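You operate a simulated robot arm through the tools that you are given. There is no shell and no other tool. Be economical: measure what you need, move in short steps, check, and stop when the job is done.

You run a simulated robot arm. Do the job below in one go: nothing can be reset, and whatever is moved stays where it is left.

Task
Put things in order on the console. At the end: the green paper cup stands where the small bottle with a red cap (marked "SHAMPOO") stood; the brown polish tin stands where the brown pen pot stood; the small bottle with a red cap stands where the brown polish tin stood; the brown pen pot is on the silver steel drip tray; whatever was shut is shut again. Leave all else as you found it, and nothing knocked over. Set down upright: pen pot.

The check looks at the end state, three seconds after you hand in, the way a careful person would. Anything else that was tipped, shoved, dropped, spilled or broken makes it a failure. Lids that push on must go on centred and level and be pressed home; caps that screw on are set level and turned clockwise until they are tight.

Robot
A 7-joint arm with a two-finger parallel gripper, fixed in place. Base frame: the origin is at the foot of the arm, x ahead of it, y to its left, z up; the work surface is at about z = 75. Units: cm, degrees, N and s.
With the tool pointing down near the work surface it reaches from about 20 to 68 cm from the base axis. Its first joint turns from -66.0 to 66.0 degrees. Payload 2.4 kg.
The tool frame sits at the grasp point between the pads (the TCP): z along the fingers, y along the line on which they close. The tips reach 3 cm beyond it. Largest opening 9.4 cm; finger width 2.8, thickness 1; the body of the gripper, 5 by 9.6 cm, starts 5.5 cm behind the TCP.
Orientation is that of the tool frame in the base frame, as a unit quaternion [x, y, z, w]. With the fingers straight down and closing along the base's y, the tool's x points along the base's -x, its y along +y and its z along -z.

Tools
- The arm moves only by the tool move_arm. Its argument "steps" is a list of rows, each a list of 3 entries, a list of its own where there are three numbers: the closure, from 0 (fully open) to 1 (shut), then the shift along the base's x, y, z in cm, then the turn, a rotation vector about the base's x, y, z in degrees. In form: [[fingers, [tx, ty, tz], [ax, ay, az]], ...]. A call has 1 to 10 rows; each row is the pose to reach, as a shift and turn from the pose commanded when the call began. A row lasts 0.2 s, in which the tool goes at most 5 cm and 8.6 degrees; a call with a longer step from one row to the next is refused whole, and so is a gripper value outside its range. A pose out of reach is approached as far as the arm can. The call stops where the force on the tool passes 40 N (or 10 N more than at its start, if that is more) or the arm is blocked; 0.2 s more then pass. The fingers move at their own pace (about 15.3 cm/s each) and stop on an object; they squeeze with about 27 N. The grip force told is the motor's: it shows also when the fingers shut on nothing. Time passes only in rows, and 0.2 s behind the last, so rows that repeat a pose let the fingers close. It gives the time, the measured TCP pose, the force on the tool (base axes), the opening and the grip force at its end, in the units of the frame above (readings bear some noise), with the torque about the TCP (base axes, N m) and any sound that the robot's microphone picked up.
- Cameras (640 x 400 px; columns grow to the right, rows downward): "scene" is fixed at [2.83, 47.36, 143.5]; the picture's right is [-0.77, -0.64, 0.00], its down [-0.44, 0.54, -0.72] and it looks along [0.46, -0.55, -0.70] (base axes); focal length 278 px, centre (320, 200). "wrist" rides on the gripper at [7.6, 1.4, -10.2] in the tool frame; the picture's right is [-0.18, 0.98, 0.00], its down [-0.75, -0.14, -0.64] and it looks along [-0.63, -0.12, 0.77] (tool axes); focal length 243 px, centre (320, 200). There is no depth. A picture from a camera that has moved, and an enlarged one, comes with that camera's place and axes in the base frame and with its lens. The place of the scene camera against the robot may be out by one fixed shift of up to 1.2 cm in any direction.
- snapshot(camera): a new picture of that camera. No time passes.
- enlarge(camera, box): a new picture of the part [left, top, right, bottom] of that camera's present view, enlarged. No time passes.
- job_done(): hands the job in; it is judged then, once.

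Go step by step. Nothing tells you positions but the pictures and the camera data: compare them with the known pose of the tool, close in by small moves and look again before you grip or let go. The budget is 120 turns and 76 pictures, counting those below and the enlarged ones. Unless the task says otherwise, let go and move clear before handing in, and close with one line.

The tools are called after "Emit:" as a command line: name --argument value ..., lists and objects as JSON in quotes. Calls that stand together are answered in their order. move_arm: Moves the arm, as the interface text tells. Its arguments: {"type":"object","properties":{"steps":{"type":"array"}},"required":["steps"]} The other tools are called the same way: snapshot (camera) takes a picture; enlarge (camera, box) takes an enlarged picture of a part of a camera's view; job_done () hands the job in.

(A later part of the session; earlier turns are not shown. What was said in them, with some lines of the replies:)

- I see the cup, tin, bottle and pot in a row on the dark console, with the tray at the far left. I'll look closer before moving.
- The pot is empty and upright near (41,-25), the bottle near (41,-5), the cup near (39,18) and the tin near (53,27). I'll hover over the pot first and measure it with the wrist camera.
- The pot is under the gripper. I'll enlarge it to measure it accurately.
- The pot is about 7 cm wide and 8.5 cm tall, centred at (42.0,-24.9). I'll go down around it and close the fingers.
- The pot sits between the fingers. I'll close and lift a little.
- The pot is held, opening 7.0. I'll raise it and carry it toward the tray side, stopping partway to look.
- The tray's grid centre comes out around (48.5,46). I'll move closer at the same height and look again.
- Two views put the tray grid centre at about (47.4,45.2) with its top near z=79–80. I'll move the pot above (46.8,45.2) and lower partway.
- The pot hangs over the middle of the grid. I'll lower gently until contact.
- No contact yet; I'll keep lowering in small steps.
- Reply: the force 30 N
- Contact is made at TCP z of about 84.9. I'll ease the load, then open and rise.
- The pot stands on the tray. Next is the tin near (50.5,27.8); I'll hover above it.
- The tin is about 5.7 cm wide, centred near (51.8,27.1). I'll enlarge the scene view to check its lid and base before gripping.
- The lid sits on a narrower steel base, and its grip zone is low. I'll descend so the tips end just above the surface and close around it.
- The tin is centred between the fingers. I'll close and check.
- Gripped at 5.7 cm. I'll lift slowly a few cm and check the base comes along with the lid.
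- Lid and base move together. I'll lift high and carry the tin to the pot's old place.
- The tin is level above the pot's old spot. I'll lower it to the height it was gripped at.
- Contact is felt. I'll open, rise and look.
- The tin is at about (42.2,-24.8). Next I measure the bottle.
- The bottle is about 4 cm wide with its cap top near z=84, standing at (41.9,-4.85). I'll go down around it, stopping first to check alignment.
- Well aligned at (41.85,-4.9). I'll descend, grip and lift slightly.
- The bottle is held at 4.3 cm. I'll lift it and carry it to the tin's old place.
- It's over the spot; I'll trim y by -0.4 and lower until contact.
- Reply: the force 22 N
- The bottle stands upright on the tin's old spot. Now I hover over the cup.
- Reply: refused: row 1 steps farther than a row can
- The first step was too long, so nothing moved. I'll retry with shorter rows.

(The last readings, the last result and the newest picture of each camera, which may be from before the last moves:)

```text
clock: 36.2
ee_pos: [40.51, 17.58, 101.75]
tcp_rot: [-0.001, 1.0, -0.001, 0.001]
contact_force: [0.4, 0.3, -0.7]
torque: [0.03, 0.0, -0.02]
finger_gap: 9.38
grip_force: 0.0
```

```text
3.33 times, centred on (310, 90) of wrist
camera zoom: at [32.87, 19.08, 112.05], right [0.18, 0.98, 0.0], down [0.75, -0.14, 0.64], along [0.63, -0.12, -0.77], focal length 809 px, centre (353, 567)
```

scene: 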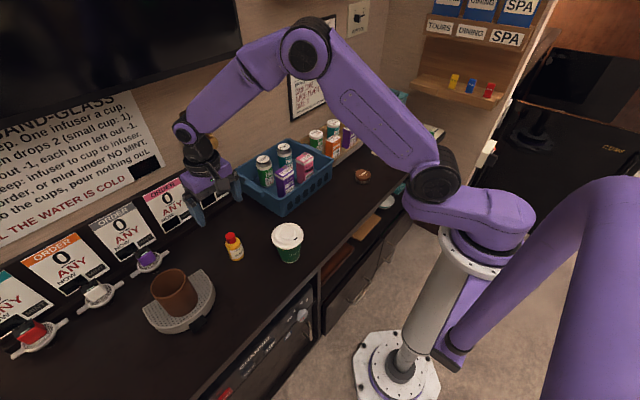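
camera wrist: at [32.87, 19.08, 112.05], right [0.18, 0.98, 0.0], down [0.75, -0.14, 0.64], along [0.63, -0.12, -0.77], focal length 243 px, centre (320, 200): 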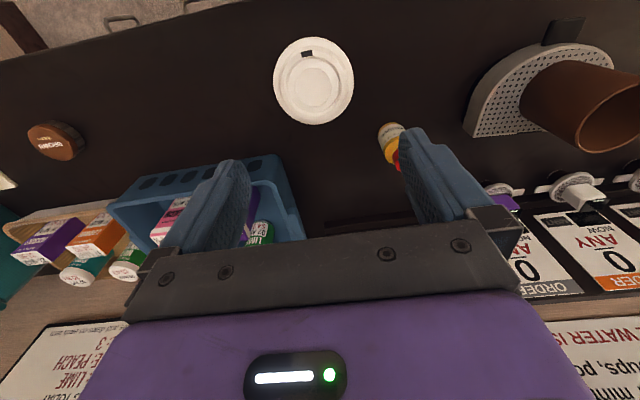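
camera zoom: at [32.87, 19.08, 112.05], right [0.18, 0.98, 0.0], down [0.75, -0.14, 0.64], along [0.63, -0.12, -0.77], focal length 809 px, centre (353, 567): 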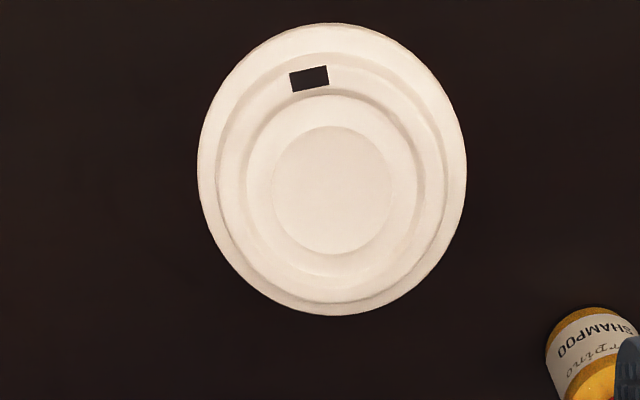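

The lid is about 8.3 cm wide, so clearance is small. I'll centre at about (39.4,17.1) and look again lower down.

Emit:
move_arm --steps '[[0, [-1, -0.4, -3], [0, 0, 0]], [0, [-1, -0.4, -7], [0, 0, 0]], [0, [-1, -0.4, -7], [0, 0, 0]]]'

Emit:
snapshot --camera "wrist"

Emit:
enlarge --camera "wrist" --box '[230, 40, 410, 175]'

```text
clock: 37.0
ee_pos: [39.48, 17.22, 94.68]
tcp_rot: [0.0, 1.0, 0.0, -0.001]
contact_force: [0.1, 0.1, -0.3]
torque: [-0.01, -0.03, -0.01]
finger_gap: 9.38
grip_force: 0.0
```

```text
32 pictures are left
camera wrist: at [31.77, 18.65, 104.95], right [0.18, 0.98, 0.0], down [0.75, -0.14, 0.64], along [0.63, -0.12, -0.77], focal length 243 px, centre (320, 200)
```

wrist: 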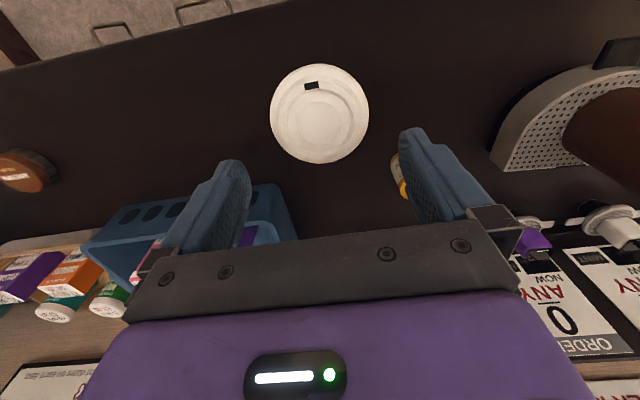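

```text
2.96 times, centred on (320, 108) of wrist
camera zoom: at [31.77, 18.65, 104.95], right [0.18, 0.98, 0.0], down [0.75, -0.14, 0.64], along [0.63, -0.12, -0.77], focal length 719 px, centre (320, 474)
```

zoom: 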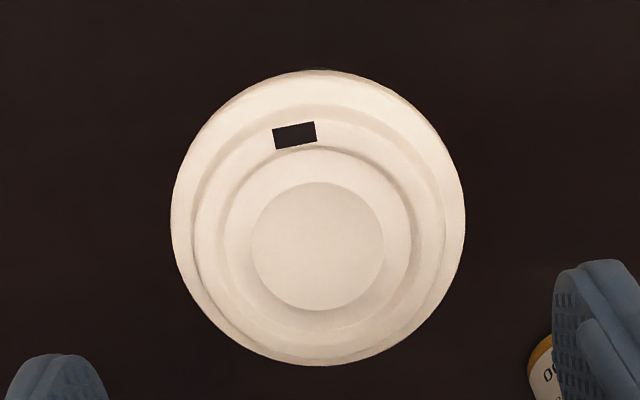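

The lid (about 8.6 cm, z≈83.5) overhangs the tapered cup, so a grip from above would pinch only the lid. I'll try a side grip on the body instead, rotating the tool high up first to test reach: yaw 90°, then tilt.

Emit:
move_arm --steps '[[0, [0, 1, 4], [0, 0, 8.5]], [0, [0, 2, 8], [0, 0, 17]], [0, [0, 3, 12], [0, 0, 25.5]], [0, [0, 3, 14], [0, 0, 34]], [0, [0, 3, 14], [0, 0, 42.5]], [0, [0, 3, 14], [0, 0, 51]], [0, [0, 3, 14], [0, 0, 59.5]], [0, [0, 3, 14], [0, 0, 68]], [0, [0, 3, 14], [0, 0, 76.5]], [0, [0, 3, 14], [0, 0, 85]]]'

Emit:
snapshot --camera "scene"

```text
clock: 39.2
ee_pos: [39.56, 20.24, 108.76]
tcp_rot: [-0.677, 0.736, 0.0, 0.0]
contact_force: [0.1, -0.2, 0.6]
torque: [0.0, -0.01, -0.01]
finger_gap: 9.38
grip_force: 0.1
```

```text
30 pictures are left
```

scene: 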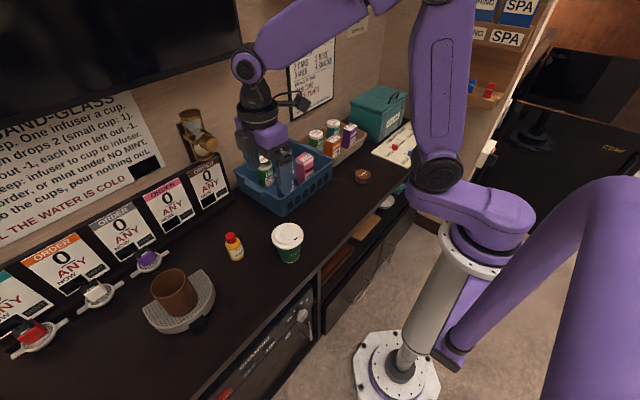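

Yaw works. I'll add 20° more yaw, so the wrist will sit toward the console front, away from the bottle and tray.

Emit:
move_arm --steps '[[0, [0, 0, 0], [0, 0, 7]], [0, [0, 0, 0], [0, 0, 14]], [0, [0, 0, 0], [0, 0, 20]], [0, [0, 0, 0], [0, 0, 20]]]'

Emit:
move_arm --steps '[[0, [0, 0, 0], [-8.2, -2.2, 0]], [0, [0, 0, 0], [-16.4, -4.4, 0]], [0, [0, 0, 0], [-24.6, -6.6, 0]], [0, [0, 0, 0], [-32.8, -8.8, 0]], [0, [0, 0, 0], [-41, -11, 0]], [0, [0, 0, 0], [-49.2, -13.2, 0]], [0, [0, 0, 0], [-57.4, -15.4, 0]], [0, [0, 0, 0], [-65.6, -17.6, 0]], [0, [0, 0, 0], [-67.6, -18.2, 0]], [0, [0, 0, 0], [-67.6, -18.2, 0]]]'

Emit:
snapshot --camera "scene"

Emit:
snapshot --camera "wrist"

```text
clock: 40.2
ee_pos: [39.54, 20.12, 108.73]
tcp_rot: [0.793, -0.609, 0.0, 0.0]
contact_force: [0.1, 0.1, 0.8]
torque: [0.0, 0.01, 0.03]
finger_gap: 9.4
grip_force: 0.1
```

```text
clock: 42.4
ee_pos: [39.48, 20.26, 108.68]
tcp_rot: [0.65, -0.498, 0.456, 0.348]
contact_force: [0.5, 0.2, -0.1]
torque: [-0.03, 0.01, 0.0]
finger_gap: 9.39
grip_force: 0.0
```

```text
29 pictures are left
```

scene: 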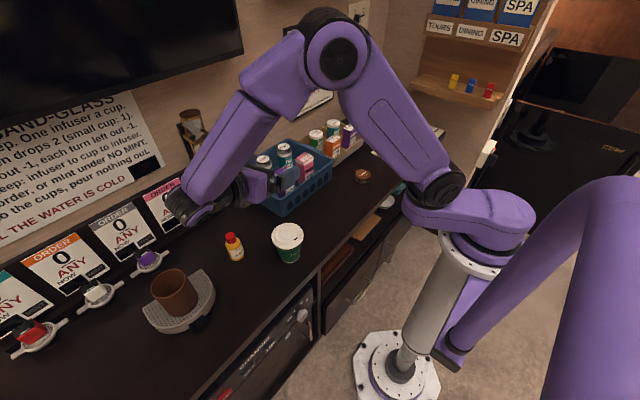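

```text
28 pictures are left
camera wrist: at [36.24, 26.66, 119.44], right [-0.97, -0.19, -0.17], down [-0.09, 0.87, -0.49], along [0.25, -0.46, -0.85], focal length 243 px, centre (320, 200)
```

wrist: 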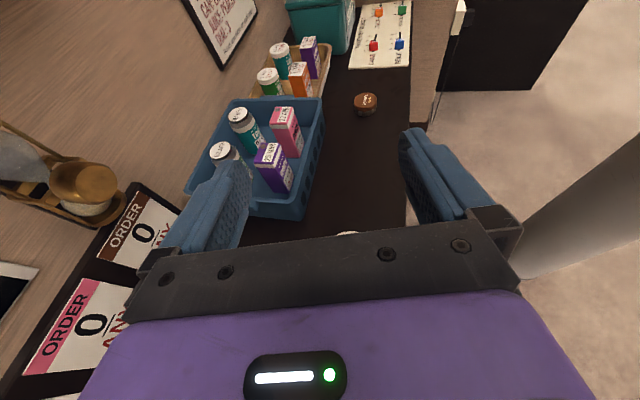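

The side-on pose is reachable with the camera on top. I'll back off behind the cup and lower partway, then check.

Emit:
move_arm --steps '[[0, [-1.1, 2.5, -2], [0, 0, 0]], [0, [-2.2, 5, -5], [0, 0, 0]], [0, [-2.2, 5, -9.5], [0, 0, 0]], [0, [-2.2, 5, -14], [0, 0, 0]], [0, [-2.2, 5, -18.5], [0, 0, 0]], [0, [-2.2, 5, -22], [0, 0, 0]], [0, [-2.2, 5, -22], [0, 0, 0]]]'

Emit:
snapshot --camera "scene"

Emit:
snapshot --camera "wrist"

```text
clock: 44.0
ee_pos: [37.48, 25.12, 86.56]
tcp_rot: [0.649, -0.499, 0.456, 0.349]
contact_force: [0.6, -0.4, -0.4]
torque: [0.02, -0.01, -0.03]
finger_gap: 9.41
grip_force: 0.1
```

```text
27 pictures are left
```

scene: 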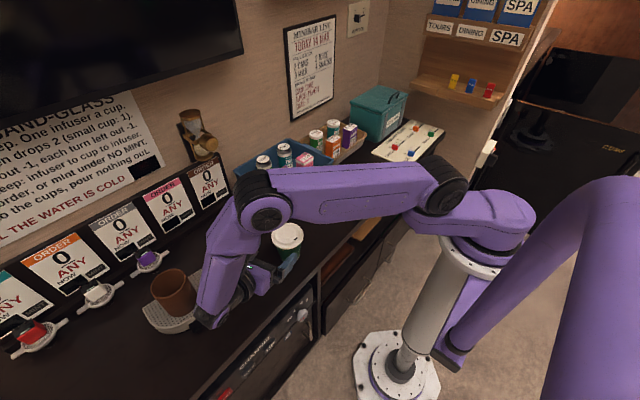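

```text
26 pictures are left
camera wrist: at [34.12, 31.59, 97.22], right [-0.97, -0.19, -0.18], down [-0.09, 0.87, -0.49], along [0.25, -0.46, -0.86], focal length 243 px, centre (320, 200)
```

wrist: 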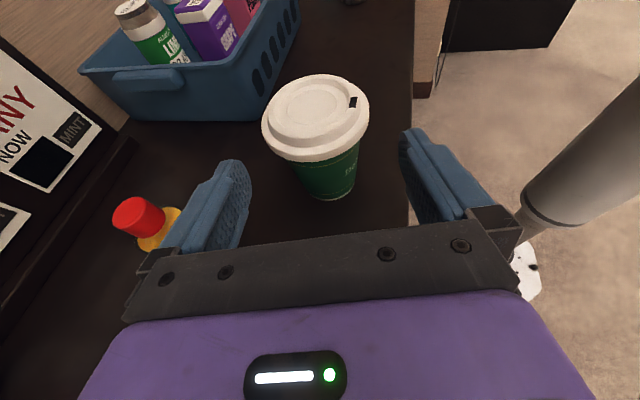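

The arm is clear of the pot and bottle, and the cup is straight ahead. I'll lower to body height.

Emit:
move_arm --steps '[[0, [0, 0.2, -2.5], [0, 0, 0]], [0, [0, 0.2, -5], [0, 0, 0]], [0, [0, 0.2, -7], [0, 0, 0]], [0, [0, 0.2, -7], [0, 0, 0]]]'

Emit:
snapshot --camera "scene"

Emit:
snapshot --camera "wrist"

```text
clock: 45.0
ee_pos: [37.31, 25.36, 79.59]
tcp_rot: [0.65, -0.499, 0.456, 0.349]
contact_force: [-0.3, -0.4, -0.5]
torque: [0.02, 0.03, 0.0]
finger_gap: 9.39
grip_force: 0.0
```

```text
25 pictures are left
```

scene: 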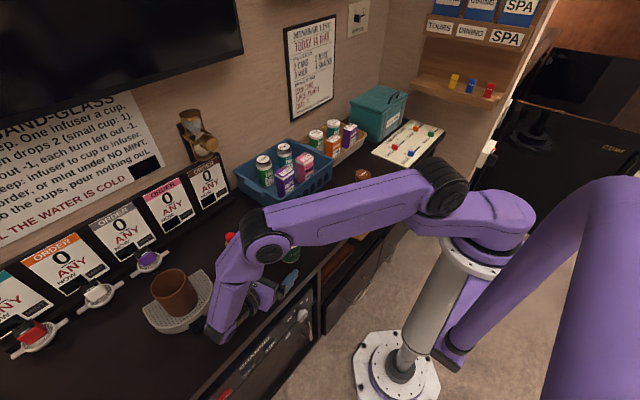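

```text
24 pictures are left
camera wrist: at [34.06, 31.84, 90.28], right [-0.97, -0.19, -0.17], down [-0.09, 0.87, -0.49], along [0.25, -0.46, -0.85], focal length 243 px, centre (320, 200)
```

wrist: 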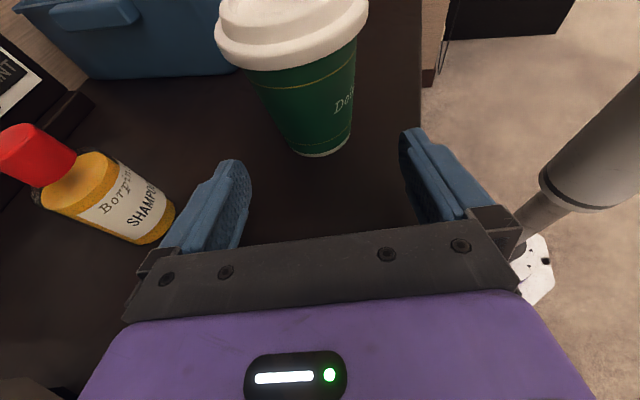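

The cup is centred at about (39.8,17.2). I'll advance most of the way with a small sideways trim, then look.

Emit:
move_arm --steps '[[0, [0.75, -1.9, 0], [0, 0, 0]], [0, [1.3, -3.8, 0], [0, 0, 0]], [0, [1.7, -5.3, 0], [0, 0, 0]], [0, [1.7, -5.3, 0], [0, 0, 0]]]'

Emit:
snapshot --camera "wrist"

Emit:
enlarge --camera "scene" --box '[220, 200, 340, 300]'

```text
clock: 46.0
ee_pos: [39.05, 20.15, 79.74]
tcp_rot: [0.649, -0.499, 0.455, 0.349]
contact_force: [0.8, -0.3, -0.3]
torque: [0.01, 0.0, 0.0]
finger_gap: 9.41
grip_force: 0.1
```

```text
23 pictures are left
camera wrist: at [35.7, 26.66, 90.41], right [-0.97, -0.19, -0.17], down [-0.09, 0.87, -0.49], along [0.25, -0.46, -0.86], focal length 243 px, centre (320, 200)
```

wrist: 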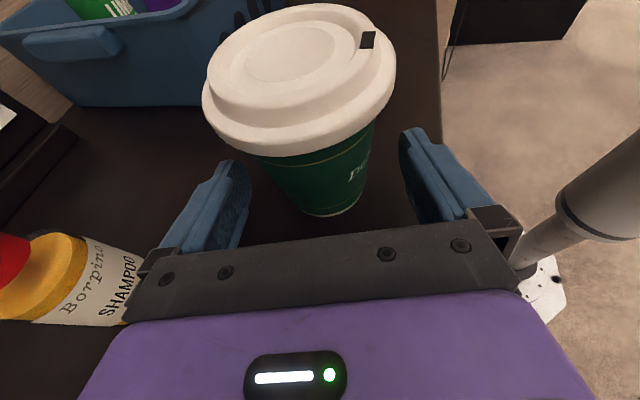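

```text
4.00 times, centred on (280, 250) of scene
camera zoom: at [2.83, 47.36, 143.5], right [-0.77, -0.64, 0.0], down [-0.44, 0.54, -0.72], along [0.46, -0.55, -0.7], focal length 1112 px, centre (480, 0)
```

zoom: 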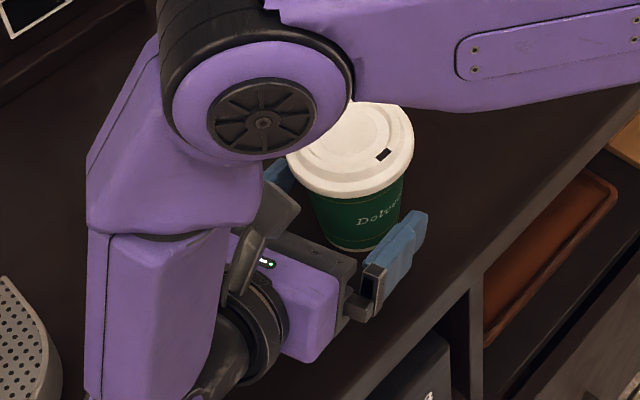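

It's centred within the fingers. I'll advance the last 1.6 cm and close.

Emit:
move_arm --steps '[[0, [0.3, -0.8, -0.1], [0, 0, 0]], [0, [0.5, -1.55, -0.2], [0, 0, 0]], [0, [0.5, -1.55, -0.2], [0, 0, 0]]]'

Emit:
snapshot --camera "wrist"

```text
clock: 46.8
ee_pos: [39.39, 18.65, 79.52]
tcp_rot: [0.649, -0.499, 0.455, 0.349]
contact_force: [0.3, 0.2, 0.8]
torque: [-0.01, -0.04, 0.0]
finger_gap: 9.41
grip_force: 0.1
```

```text
21 pictures are left
camera wrist: at [36.15, 25.07, 90.18], right [-0.97, -0.19, -0.17], down [-0.09, 0.87, -0.49], along [0.25, -0.46, -0.85], focal length 243 px, centre (320, 200)
```

wrist: 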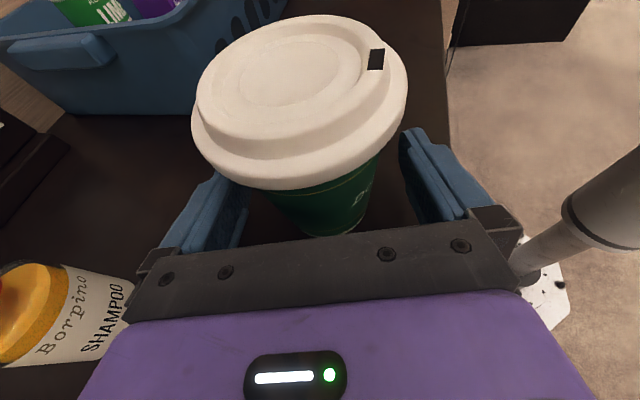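

The fingers straddle the body under the lid. I'll close in stages.

Emit:
move_arm --steps '[[0.12, [0, 0, 0], [0, 0, 0]], [0.2, [0, 0, 0], [0, 0, 0]], [0.26, [0, 0, 0], [0, 0, 0]], [0.3, [0, 0, 0], [0, 0, 0]], [0.35, [0, 0, 0], [0, 0, 0]], [0.4, [0, 0, 0], [0, 0, 0]], [0.4, [0, 0, 0], [0, 0, 0]]]'

Emit:
snapshot --camera "wrist"

```text
clock: 48.4
ee_pos: [39.4, 18.59, 79.57]
tcp_rot: [0.65, -0.499, 0.455, 0.348]
contact_force: [-1.4, 0.8, 0.6]
torque: [0.0, 0.0, -0.01]
finger_gap: 6.76
grip_force: 27.1
```

```text
20 pictures are left
camera wrist: at [36.15, 25.08, 90.18], right [-0.97, -0.19, -0.17], down [-0.09, 0.87, -0.49], along [0.25, -0.46, -0.85], focal length 243 px, centre (320, 200)
```

wrist: 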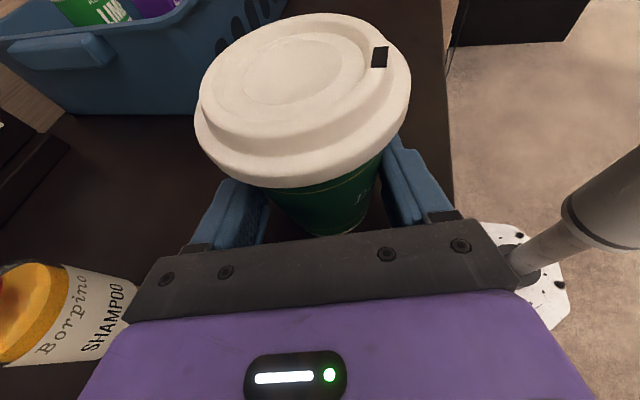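

Held at 6.8 cm under the lid. I'll lift slowly 3 cm and check that it hangs level.

Emit:
move_arm --steps '[[0.5, [0, 0, 0.3], [0, 0, 0]], [0.5, [0, 0, 0.8], [0, 0, 0]], [0.5, [0, 0, 1.5], [0, 0, 0]], [0.5, [0, 0, 2.3], [0, 0, 0]], [0.5, [0, 0, 3], [0, 0, 0]], [0.5, [0, 0, 3], [0, 0, 0]]]'

Emit:
snapshot --camera "wrist"

Emit:
enlarge --camera "scene" --box '[220, 200, 340, 300]'

```text
clock: 49.8
ee_pos: [39.48, 18.6, 82.56]
tcp_rot: [0.65, -0.498, 0.456, 0.348]
contact_force: [-0.5, -0.4, 0.1]
torque: [-0.02, 0.01, 0.0]
finger_gap: 6.75
grip_force: 27.1
```

```text
19 pictures are left
camera wrist: at [36.23, 25.03, 93.31], right [-0.97, -0.19, -0.17], down [-0.09, 0.87, -0.49], along [0.25, -0.46, -0.85], focal length 243 px, centre (320, 200)
```

wrist: 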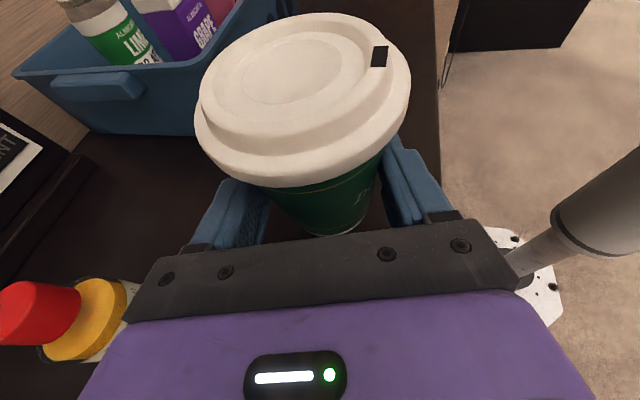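

```text
4.00 times, centred on (280, 250) of scene
camera zoom: at [2.83, 47.36, 143.5], right [-0.77, -0.64, 0.0], down [-0.44, 0.54, -0.72], along [0.46, -0.55, -0.7], focal length 1112 px, centre (480, 0)
```

zoom: 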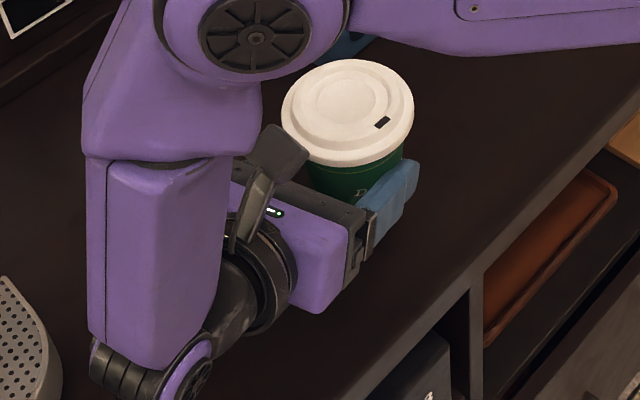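

The cup is lifted level, lid on. I'll carry it gently to the bottle's old place.

Emit:
move_arm --steps '[[0.5, [0.1, -1.2, 0], [0, 0, 0]], [0.5, [0.3, -3.5, 0], [0, 0, 0]], [0.5, [0.5, -6, 0], [0, 0, 0]], [0.5, [0.8, -8.6, 0], [0, 0, 0]], [0.5, [1.0, -11.2, 0], [0, 0, 0]], [0.5, [1.2, -13.8, 0], [0, 0, 0]], [0.5, [1.4, -16.4, 0], [0, 0, 0]], [0.5, [1.6, -19, 0], [0, 0, 0]], [0.5, [1.9, -21.2, 0], [0, 0, 0]], [0.5, [2.0, -22.3, 0], [0, 0, 0]]]'

Emit:
move_arm --steps '[[0.5, [0, 0, 0], [0, 0, 0]], [0.5, [0, 0, 0], [0, 0, 0]]]'

Emit:
snapshot --camera "wrist"

Emit:
snapshot --camera "scene"

```text
clock: 52.0
ee_pos: [41.57, -3.83, 82.64]
tcp_rot: [0.65, -0.498, 0.456, 0.348]
contact_force: [0.1, 0.7, -0.6]
torque: [0.02, 0.0, 0.02]
finger_gap: 6.74
grip_force: 27.0
```

```text
clock: 52.6
ee_pos: [41.54, -3.73, 82.6]
tcp_rot: [0.649, -0.499, 0.455, 0.349]
contact_force: [-0.2, 0.0, -0.4]
torque: [-0.02, 0.02, 0.0]
finger_gap: 6.75
grip_force: 27.1
```

```text
17 pictures are left
camera wrist: at [38.26, 2.75, 93.29], right [-0.97, -0.19, -0.17], down [-0.09, 0.87, -0.49], along [0.25, -0.46, -0.85], focal length 243 px, centre (320, 200)
```

wrist: 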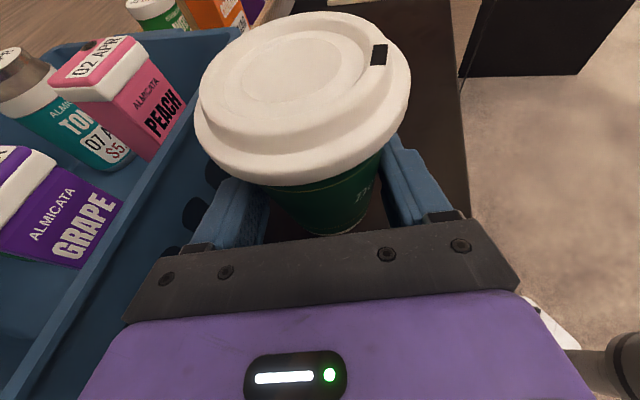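

```text
16 pictures are left
```

scene: 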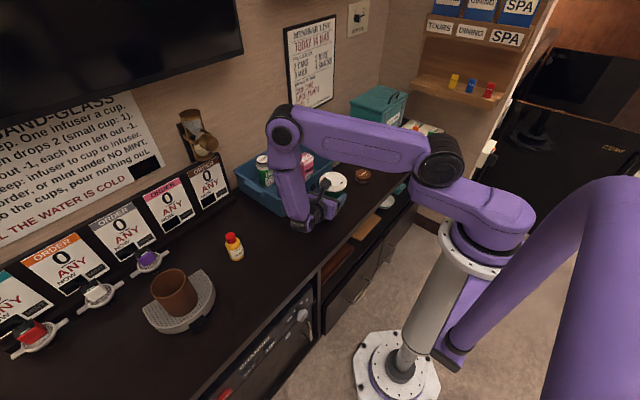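

The cup is above the bottle's old spot with room beside the basket. I'll lower it until it touches down.

Emit:
move_arm --steps '[[0.5, [0, 0, -1], [0, 0, 0]], [0.5, [0, 0, -2], [0, 0, 0]], [0.5, [0, 0, -2.6], [0, 0, 0]], [0.5, [0, 0, -2.9], [0, 0, 0]], [0.5, [0, 0, -3.05], [0, 0, 0]]]'

```text
clock: 53.8
ee_pos: [41.64, -3.71, 79.5]
tcp_rot: [0.649, -0.499, 0.455, 0.349]
contact_force: [0.1, 0.7, -0.6]
torque: [-0.02, -0.02, -0.03]
finger_gap: 6.73
grip_force: 27.2
```

No touch yet, so I'll go down in tiny steps.

Emit:
move_arm --steps '[[0.5, [0, 0, -0.1], [0, 0, 0]], [0.5, [0, 0, -0.1], [0, 0, 0]]]'

Emit:
move_arm --steps '[[0.5, [0, 0, -0.1], [0, 0, 0]], [0.5, [0, 0, -0.1], [0, 0, 0]]]'

```text
clock: 54.4
ee_pos: [41.48, -3.68, 79.44]
tcp_rot: [0.649, -0.5, 0.455, 0.349]
contact_force: [0.2, 0.8, 0.5]
torque: [0.0, -0.02, -0.01]
finger_gap: 6.72
grip_force: 27.3
```

```text
clock: 55.0
ee_pos: [41.56, -3.79, 79.45]
tcp_rot: [0.65, -0.498, 0.457, 0.348]
contact_force: [-1.7, 1.6, 13.3]
torque: [-0.07, -0.04, -0.04]
finger_gap: 6.72
grip_force: 26.9
```

Contact is felt. I'll ease up slightly and open in stages.

Emit:
move_arm --steps '[[0.5, [0, 0, 0.08], [0, 0, 0]], [0.5, [0, 0, 0.08], [0, 0, 0]], [0.24, [0, 0, 0.08], [0, 0, 0]], [0.18, [0, 0, 0.08], [0, 0, 0]], [0.12, [0, 0, 0.08], [0, 0, 0]], [0.1, [0, 0, 0.08], [0, 0, 0]], [0.1, [0, 0, 0.08], [0, 0, 0]]]'

Emit:
snapshot --camera "wrist"

```text
clock: 56.6
ee_pos: [41.65, -3.78, 79.49]
tcp_rot: [0.649, -0.499, 0.455, 0.35]
contact_force: [0.6, 0.7, 0.0]
torque: [0.01, -0.01, -0.01]
finger_gap: 8.45
grip_force: 0.1
```

```text
15 pictures are left
camera wrist: at [38.27, 2.75, 90.07], right [-0.97, -0.19, -0.17], down [-0.09, 0.87, -0.49], along [0.25, -0.46, -0.85], focal length 243 px, centre (320, 200)
```

wrist: 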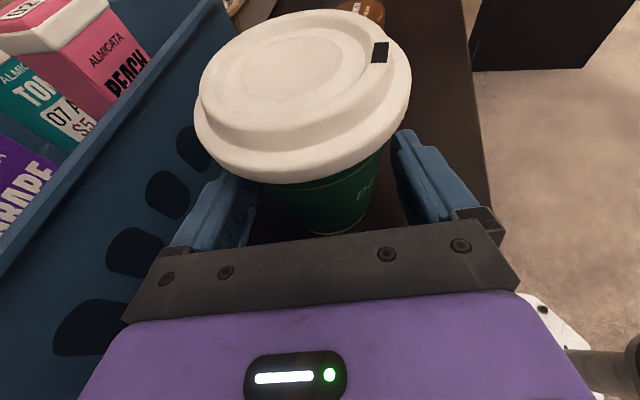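

The cup stands free. I'll withdraw straight back, then up.

Emit:
move_arm --steps '[[0.1, [-0.4, 1.5, 0], [0, 0, 0]], [0.1, [-1.05, 3.9, 0], [0, 0, 0]], [0.1, [-1.85, 6.8, 0], [0, 0, 0]], [0.1, [-2.7, 10, 0], [0, 0, 0]], [0.1, [-3, 11, 3.5], [0, 0, 0]], [0.1, [-3, 11, 8], [0, 0, 0]], [0.1, [-3, 11, 12.5], [0, 0, 0]], [0.1, [-3, 11, 17], [0, 0, 0]], [0.1, [-3, 11, 21.5], [0, 0, 0]], [0.1, [-3, 11, 26], [0, 0, 0]]]'

Emit:
snapshot --camera "scene"

Emit:
snapshot --camera "wrist"

```text
clock: 58.8
ee_pos: [38.57, 7.19, 105.41]
tcp_rot: [0.65, -0.499, 0.455, 0.349]
contact_force: [-0.5, -0.5, 0.4]
torque: [0.04, 0.01, -0.02]
finger_gap: 8.46
grip_force: 0.0
```

```text
14 pictures are left
```

scene: 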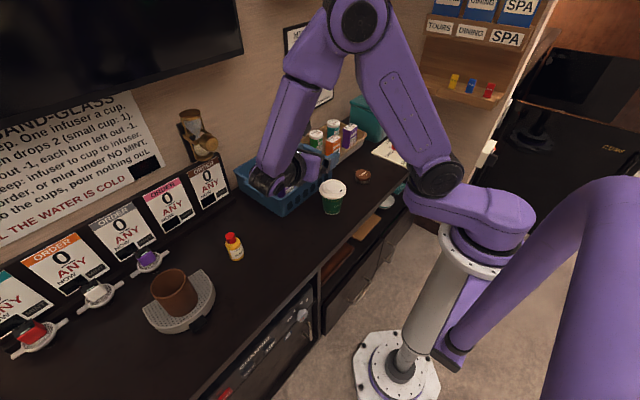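

```text
13 pictures are left
camera wrist: at [35.28, 13.7, 116.18], right [-0.97, -0.19, -0.17], down [-0.09, 0.87, -0.49], along [0.24, -0.46, -0.85], focal length 243 px, centre (320, 200)
```

wrist: 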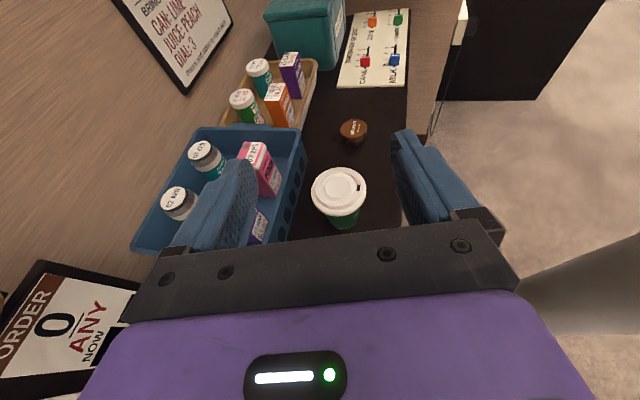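

The cup stands near (41.7,-5.1) with its lid on. One last close check of all four items.

Emit:
enlarge --camera "scene" --box '[300, 150, 390, 225]'

Emit:
enlarge --camera "scene" --box '[130, 210, 270, 345]'

```text
5.33 times, centred on (345, 188) of scene
camera zoom: at [2.83, 47.36, 143.5], right [-0.77, -0.64, 0.0], down [-0.44, 0.54, -0.72], along [0.46, -0.55, -0.7], focal length 1483 px, centre (187, 267)
```

zoom: 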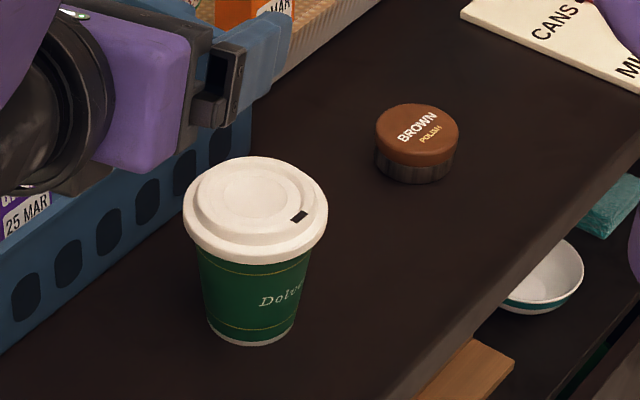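

```text
2.96 times, centred on (200, 278) of scene
camera zoom: at [2.83, 47.36, 143.5], right [-0.77, -0.64, 0.0], down [-0.44, 0.54, -0.72], along [0.46, -0.55, -0.7], focal length 824 px, centre (676, -30)
```

zoom: 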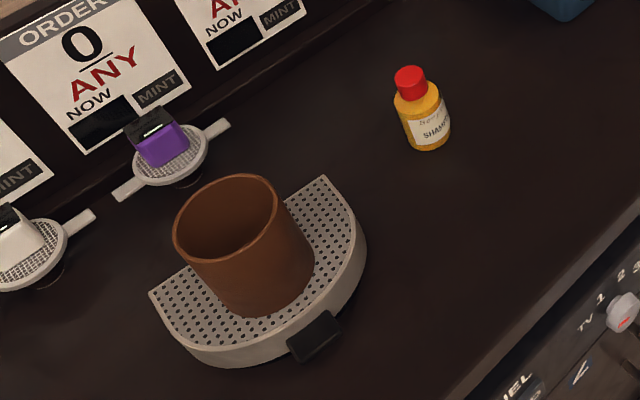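

Everything looks right. I'll verify at higher zoom that the tin's lid is still fully seated.

Emit:
enlarge --camera "scene" --box '[345, 162, 381, 190]'

```text
14.29 times, centred on (363, 176) of scene
camera zoom: at [2.83, 47.36, 143.5], right [-0.77, -0.64, 0.0], down [-0.44, 0.54, -0.72], along [0.46, -0.55, -0.7], focal length 3973 px, centre (-294, 543)
```

zoom: 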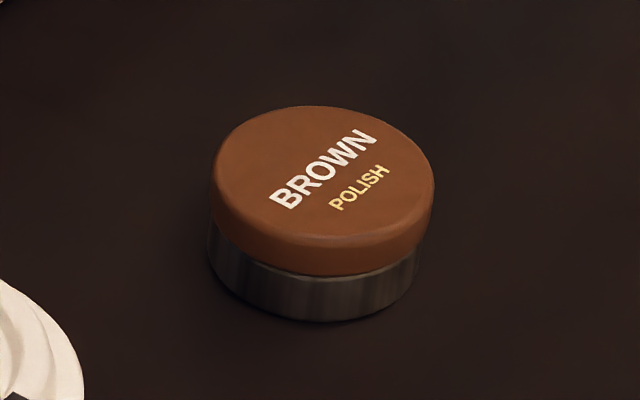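

All items are in place: the tin's lid gap works out the same as before the move, and the gripper is clear of everything. Handing in.

Emit:
job_done

```text
The job is handed in.
```

The job is handed in: the cup is where the bottle stood, the bottle where the tin stood, the tin where the pot stood, and the pot upright on the drip tray. The cup and tin lids stayed on, and nothing was knocked over in the last pictures.
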